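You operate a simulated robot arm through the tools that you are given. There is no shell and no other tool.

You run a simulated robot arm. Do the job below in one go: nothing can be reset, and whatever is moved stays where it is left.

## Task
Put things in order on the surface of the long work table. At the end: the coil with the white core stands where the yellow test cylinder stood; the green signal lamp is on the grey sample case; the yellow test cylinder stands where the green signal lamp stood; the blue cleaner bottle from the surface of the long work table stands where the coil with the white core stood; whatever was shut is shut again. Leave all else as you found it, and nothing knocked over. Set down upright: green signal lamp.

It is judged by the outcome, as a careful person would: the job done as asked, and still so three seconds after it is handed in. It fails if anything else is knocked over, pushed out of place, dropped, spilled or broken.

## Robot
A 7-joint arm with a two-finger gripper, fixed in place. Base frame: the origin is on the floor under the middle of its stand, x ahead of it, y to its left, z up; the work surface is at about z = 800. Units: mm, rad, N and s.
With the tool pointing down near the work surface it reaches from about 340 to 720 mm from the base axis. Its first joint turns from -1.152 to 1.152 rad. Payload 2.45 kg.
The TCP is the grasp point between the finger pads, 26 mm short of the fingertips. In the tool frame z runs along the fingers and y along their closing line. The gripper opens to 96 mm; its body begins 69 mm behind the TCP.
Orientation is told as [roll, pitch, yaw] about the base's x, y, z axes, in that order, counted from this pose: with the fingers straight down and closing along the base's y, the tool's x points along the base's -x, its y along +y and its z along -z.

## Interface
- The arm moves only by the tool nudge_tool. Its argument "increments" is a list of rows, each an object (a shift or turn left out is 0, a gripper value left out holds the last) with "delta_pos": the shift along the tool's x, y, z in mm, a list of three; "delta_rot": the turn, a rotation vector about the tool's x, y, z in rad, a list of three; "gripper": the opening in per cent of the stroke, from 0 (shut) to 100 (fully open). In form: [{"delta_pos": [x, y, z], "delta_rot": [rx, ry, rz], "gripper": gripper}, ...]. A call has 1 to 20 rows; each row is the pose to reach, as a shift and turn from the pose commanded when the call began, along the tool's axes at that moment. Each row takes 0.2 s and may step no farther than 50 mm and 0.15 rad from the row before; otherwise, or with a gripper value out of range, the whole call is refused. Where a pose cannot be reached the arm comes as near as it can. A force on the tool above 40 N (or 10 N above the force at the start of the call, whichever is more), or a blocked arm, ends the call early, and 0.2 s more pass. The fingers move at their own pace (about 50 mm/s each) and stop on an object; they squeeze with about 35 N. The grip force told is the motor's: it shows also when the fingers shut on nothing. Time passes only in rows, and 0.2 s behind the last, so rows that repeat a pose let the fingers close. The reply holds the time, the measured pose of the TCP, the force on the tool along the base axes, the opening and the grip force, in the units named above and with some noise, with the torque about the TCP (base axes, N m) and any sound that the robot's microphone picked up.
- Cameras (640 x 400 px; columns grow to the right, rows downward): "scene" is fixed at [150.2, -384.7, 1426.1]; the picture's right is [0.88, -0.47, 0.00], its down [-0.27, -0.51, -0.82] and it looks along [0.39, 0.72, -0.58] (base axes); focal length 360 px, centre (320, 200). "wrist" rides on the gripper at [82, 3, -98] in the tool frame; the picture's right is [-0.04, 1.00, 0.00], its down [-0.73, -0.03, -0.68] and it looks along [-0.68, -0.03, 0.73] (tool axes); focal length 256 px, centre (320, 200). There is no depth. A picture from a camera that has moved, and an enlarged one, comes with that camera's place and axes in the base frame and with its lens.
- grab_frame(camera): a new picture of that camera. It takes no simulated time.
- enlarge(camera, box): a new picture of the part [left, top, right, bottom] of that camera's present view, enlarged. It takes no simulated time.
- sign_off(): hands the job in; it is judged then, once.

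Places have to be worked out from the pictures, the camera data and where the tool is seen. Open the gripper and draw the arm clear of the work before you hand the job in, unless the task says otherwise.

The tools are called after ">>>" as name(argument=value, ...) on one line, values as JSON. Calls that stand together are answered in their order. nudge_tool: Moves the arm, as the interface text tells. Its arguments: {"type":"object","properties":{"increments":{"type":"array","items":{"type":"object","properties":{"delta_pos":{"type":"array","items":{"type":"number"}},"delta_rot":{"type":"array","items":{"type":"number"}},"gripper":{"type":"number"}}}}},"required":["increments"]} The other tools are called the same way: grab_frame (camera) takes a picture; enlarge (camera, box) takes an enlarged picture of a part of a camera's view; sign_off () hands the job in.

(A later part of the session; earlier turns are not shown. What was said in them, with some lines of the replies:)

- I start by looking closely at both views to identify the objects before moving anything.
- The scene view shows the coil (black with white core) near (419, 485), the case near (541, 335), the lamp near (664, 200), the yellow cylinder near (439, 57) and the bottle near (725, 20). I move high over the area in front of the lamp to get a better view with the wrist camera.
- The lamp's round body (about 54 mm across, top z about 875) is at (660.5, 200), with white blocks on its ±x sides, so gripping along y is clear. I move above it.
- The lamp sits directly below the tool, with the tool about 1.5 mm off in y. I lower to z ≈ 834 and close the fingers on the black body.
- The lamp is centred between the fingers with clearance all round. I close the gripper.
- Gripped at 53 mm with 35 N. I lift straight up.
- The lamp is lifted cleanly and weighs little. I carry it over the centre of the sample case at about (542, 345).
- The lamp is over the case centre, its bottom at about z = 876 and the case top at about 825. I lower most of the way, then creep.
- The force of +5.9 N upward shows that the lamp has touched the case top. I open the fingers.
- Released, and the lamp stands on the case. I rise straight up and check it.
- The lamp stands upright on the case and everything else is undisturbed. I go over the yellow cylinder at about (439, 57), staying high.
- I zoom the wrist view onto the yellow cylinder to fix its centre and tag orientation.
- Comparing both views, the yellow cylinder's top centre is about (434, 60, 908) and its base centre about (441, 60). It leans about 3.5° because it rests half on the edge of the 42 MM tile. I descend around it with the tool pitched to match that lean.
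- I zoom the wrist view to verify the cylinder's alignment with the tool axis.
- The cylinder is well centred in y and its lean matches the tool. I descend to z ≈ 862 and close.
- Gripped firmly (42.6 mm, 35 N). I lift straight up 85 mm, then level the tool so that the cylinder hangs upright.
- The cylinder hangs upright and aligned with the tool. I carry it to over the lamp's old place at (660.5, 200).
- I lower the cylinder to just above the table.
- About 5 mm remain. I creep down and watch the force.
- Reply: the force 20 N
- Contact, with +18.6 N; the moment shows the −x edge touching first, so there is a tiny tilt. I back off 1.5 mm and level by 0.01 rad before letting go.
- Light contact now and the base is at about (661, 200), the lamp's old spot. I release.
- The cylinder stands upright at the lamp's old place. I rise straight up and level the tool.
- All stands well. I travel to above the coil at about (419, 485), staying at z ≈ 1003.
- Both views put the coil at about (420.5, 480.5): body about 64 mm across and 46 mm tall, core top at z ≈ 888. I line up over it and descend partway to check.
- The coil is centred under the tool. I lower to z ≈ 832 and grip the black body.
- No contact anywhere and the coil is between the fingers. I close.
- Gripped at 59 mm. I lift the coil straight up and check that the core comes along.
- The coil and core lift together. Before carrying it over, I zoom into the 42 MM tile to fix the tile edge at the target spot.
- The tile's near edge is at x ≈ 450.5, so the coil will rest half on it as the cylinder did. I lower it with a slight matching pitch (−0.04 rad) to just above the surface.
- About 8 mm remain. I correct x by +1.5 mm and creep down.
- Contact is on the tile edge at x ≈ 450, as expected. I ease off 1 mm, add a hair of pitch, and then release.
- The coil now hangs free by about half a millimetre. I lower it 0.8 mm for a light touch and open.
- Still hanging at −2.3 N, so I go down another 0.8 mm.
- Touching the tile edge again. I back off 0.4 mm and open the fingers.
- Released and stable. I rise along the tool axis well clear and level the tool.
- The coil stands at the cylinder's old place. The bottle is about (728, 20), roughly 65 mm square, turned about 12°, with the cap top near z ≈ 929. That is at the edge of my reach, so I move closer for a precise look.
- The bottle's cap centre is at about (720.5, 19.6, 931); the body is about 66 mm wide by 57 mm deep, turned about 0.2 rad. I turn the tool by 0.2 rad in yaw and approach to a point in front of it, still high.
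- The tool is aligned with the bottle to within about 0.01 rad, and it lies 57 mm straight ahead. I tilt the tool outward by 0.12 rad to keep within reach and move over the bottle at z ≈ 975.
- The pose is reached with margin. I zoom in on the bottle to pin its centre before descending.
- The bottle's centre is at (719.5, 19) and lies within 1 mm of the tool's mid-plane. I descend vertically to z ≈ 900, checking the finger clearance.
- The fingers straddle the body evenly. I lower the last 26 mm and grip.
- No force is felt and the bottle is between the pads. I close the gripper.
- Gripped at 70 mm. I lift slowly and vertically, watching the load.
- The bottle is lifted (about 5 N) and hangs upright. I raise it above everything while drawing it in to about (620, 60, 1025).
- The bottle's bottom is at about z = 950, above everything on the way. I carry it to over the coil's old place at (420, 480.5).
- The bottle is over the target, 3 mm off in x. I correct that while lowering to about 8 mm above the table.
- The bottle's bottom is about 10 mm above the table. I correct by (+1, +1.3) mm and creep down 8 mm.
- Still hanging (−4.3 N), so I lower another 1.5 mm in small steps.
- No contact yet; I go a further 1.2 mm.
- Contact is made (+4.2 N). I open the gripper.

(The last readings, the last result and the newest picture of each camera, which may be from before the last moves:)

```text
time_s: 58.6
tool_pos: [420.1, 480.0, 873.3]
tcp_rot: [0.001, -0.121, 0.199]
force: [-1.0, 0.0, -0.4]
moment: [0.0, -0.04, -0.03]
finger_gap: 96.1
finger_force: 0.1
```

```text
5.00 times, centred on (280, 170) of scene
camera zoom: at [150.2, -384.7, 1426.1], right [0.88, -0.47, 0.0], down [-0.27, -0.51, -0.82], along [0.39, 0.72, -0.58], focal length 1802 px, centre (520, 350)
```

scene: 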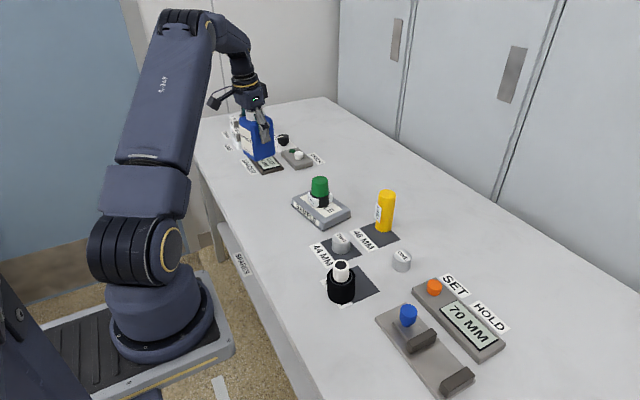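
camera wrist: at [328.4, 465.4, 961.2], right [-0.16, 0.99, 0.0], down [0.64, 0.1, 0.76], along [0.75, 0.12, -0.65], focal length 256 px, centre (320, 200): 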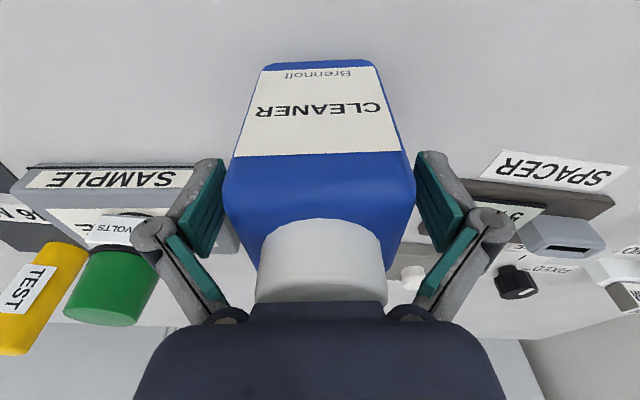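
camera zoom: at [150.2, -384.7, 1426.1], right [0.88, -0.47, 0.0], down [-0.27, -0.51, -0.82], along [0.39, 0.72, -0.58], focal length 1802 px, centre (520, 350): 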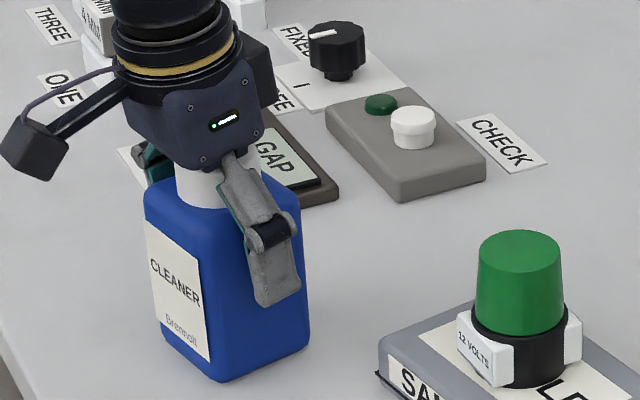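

The bottle is standing freely. I rise vertically clear of it.

>>> nudge_tool(increments=[{"delta_pos": [-2.4, 0, -20]}, {"delta_pos": [-6, 0, -50]}, {"delta_pos": [-10.8, 0, -90]}, {"delta_pos": [-15.6, 0, -130]}, {"delta_pos": [-18, 0, -150]}, {"delta_pos": [-18, 0, -150]}])

>>> grab_frame(camera="wrist")

>>> grab_frame(camera="scene")

```text
time_s: 60.0
tool_pos: [420.0, 480.1, 1024.7]
tcp_rot: [0.0, -0.122, 0.199]
force: [0.0, -0.5, -0.3]
moment: [-0.01, -0.03, 0.0]
finger_gap: 96.0
finger_force: 0.0
```

```text
taken
camera wrist: at [328.2, 464.3, 1112.4], right [-0.16, 0.99, 0.0], down [0.64, 0.1, 0.76], along [0.75, 0.12, -0.65], focal length 256 px, centre (320, 200)
```

wrist: 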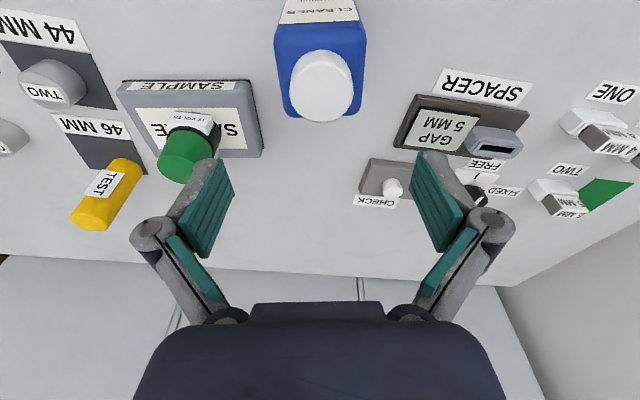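

```text
taken
```

scene: 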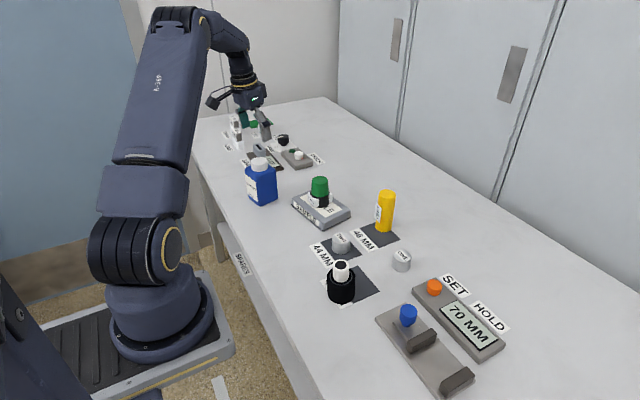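

All four objects are in place. I check the details of each placement before drawing the arm clear.

>>> enlarge(camera="scene", box=[220, 130, 360, 230])

>>> enlarge(camera="scene", box=[310, 180, 450, 310])

>>> nudge_tool(increments=[{"delta_pos": [1.3, -43, -2.5], "delta_rot": [0, 0.03, 0]}, {"delta_pos": [2.6, -86, -5], "delta_rot": [0, 0.06, 0]}, {"delta_pos": [3.9, -129, -7.6], "delta_rot": [0, 0.09, 0]}, {"delta_pos": [5.2, -172, -10], "delta_rot": [0, 0.12, 0]}, {"delta_pos": [6.5, -215, -12.7], "delta_rot": [0, 0.12, 0]}, {"delta_pos": [7.8, -258, -15], "delta_rot": [0, 0.12, 0]}, {"delta_pos": [9.1, -301, -17.8], "delta_rot": [0, 0.12, 0]}, {"delta_pos": [10.4, -344, -20], "delta_rot": [0, 0.12, 0]}, {"delta_pos": [11.7, -387, -22.8], "delta_rot": [0, 0.12, 0]}, {"delta_pos": [13, -430, -25], "delta_rot": [0, 0.12, 0]}, {"delta_pos": [14.3, -474, -28], "delta_rot": [0, 0.12, 0]}, {"delta_pos": [14.3, -474, -28], "delta_rot": [0, 0.12, 0]}])

```text
4.00 times, centred on (290, 180) of scene
camera zoom: at [150.2, -384.7, 1426.1], right [0.88, -0.47, 0.0], down [-0.27, -0.51, -0.82], along [0.39, 0.72, -0.58], focal length 1442 px, centre (440, 280)
```

zoom: 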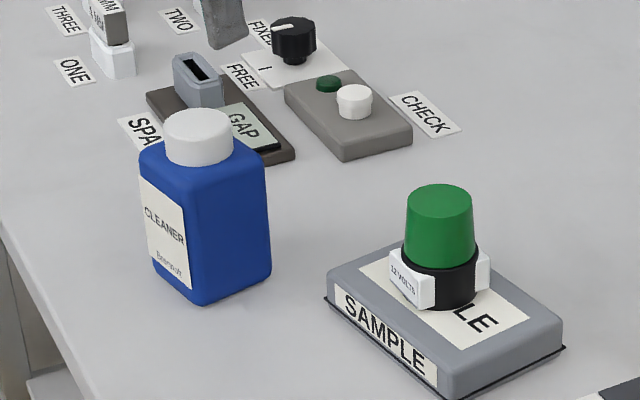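

```text
3.08 times, centred on (380, 245) of scene
camera zoom: at [150.2, -384.7, 1426.1], right [0.88, -0.47, 0.0], down [-0.27, -0.51, -0.82], along [0.39, 0.72, -0.58], focal length 1109 px, centre (135, 62)
```

zoom: 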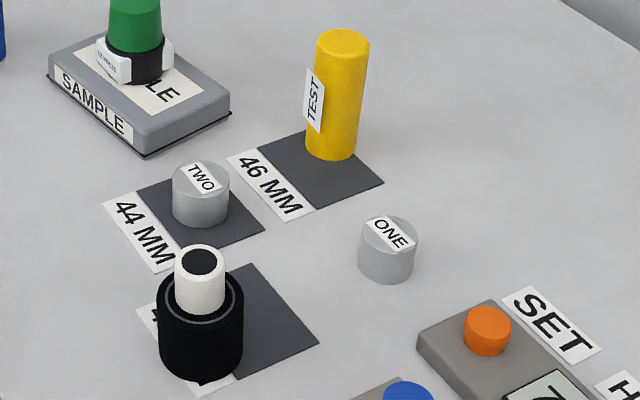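

```text
time_s: 62.6
tool_pos: [494.1, 13.3, 1050.7]
tcp_rot: [0.0, 0.0, 0.2]
force: [0.3, 0.2, 0.0]
moment: [-0.05, 0.02, -0.01]
finger_gap: 96.1
finger_force: 0.1
```

The tool is clear, level and open. I turn the yaw back and take a final look at everything.

>>> nudge_tool(increments=[{"delta_rot": [0, 0, 0.1]}, {"delta_rot": [0, 0, 0.2]}, {"delta_rot": [0, 0, 0.2]}, {"delta_rot": [0, 0, 0.2]}])

>>> grab_frame(camera="scene")

>>> grab_frame(camera="wrist")

```text
time_s: 63.6
tool_pos: [495.2, 14.5, 1051.3]
tcp_rot: [0.001, -0.002, -0.002]
force: [-0.3, 0.0, -0.3]
moment: [0.04, 0.0, 0.02]
finger_gap: 96.2
finger_force: 0.1
```

```text
taken
```

scene: 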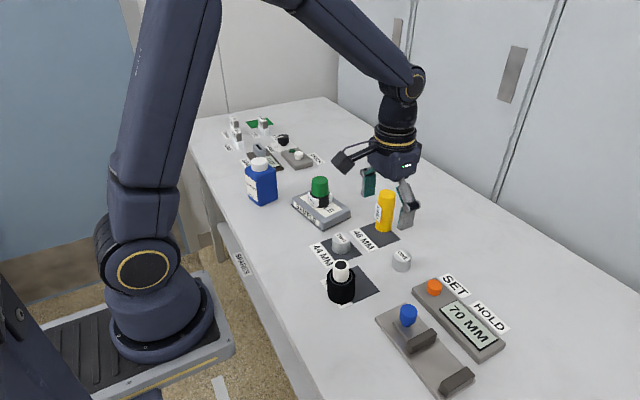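

```text
taken
camera wrist: at [413.7, 17.3, 1148.7], right [0.04, 1.0, 0.0], down [0.73, -0.03, 0.68], along [0.68, -0.03, -0.73], focal length 256 px, centre (320, 200)
```

wrist: 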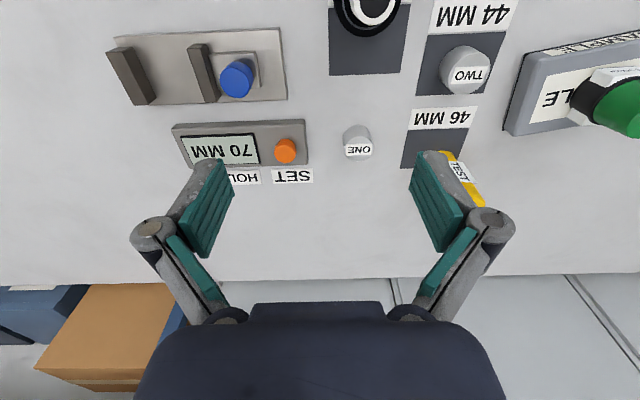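

The final pictures show the lamp upright on the case, and the cylinder, coil and bottle at their target places. Nothing else has moved, nothing was opened, and the arm is clear with the gripper open, so I hand the job in.

>>> sign_off()

```text
The job is handed in.
```

The job is done and handed in. All four objects are where you asked, judging by the final pictures:

- **Green signal lamp:** it stands upright near the centre of the grey sample case.
- **Yellow test cylinder:** it stands where the lamp stood, within about 1 to 2 mm by the pictures.
- **Coil with the white core:** it stands where the cylinder stood. It leans by about 3°, because that spot straddles the raised edge of the 42 MM tile; the cylinder leaned there too.
- **Blue cleaner bottle:** it stands where the coil stood, within about 1 mm by the arm's readings.

Nothing was knocked over, nothing else looks to have moved, and I opened nothing, so there was nothing to shut again. The gripper is open and the arm is back near its starting position.
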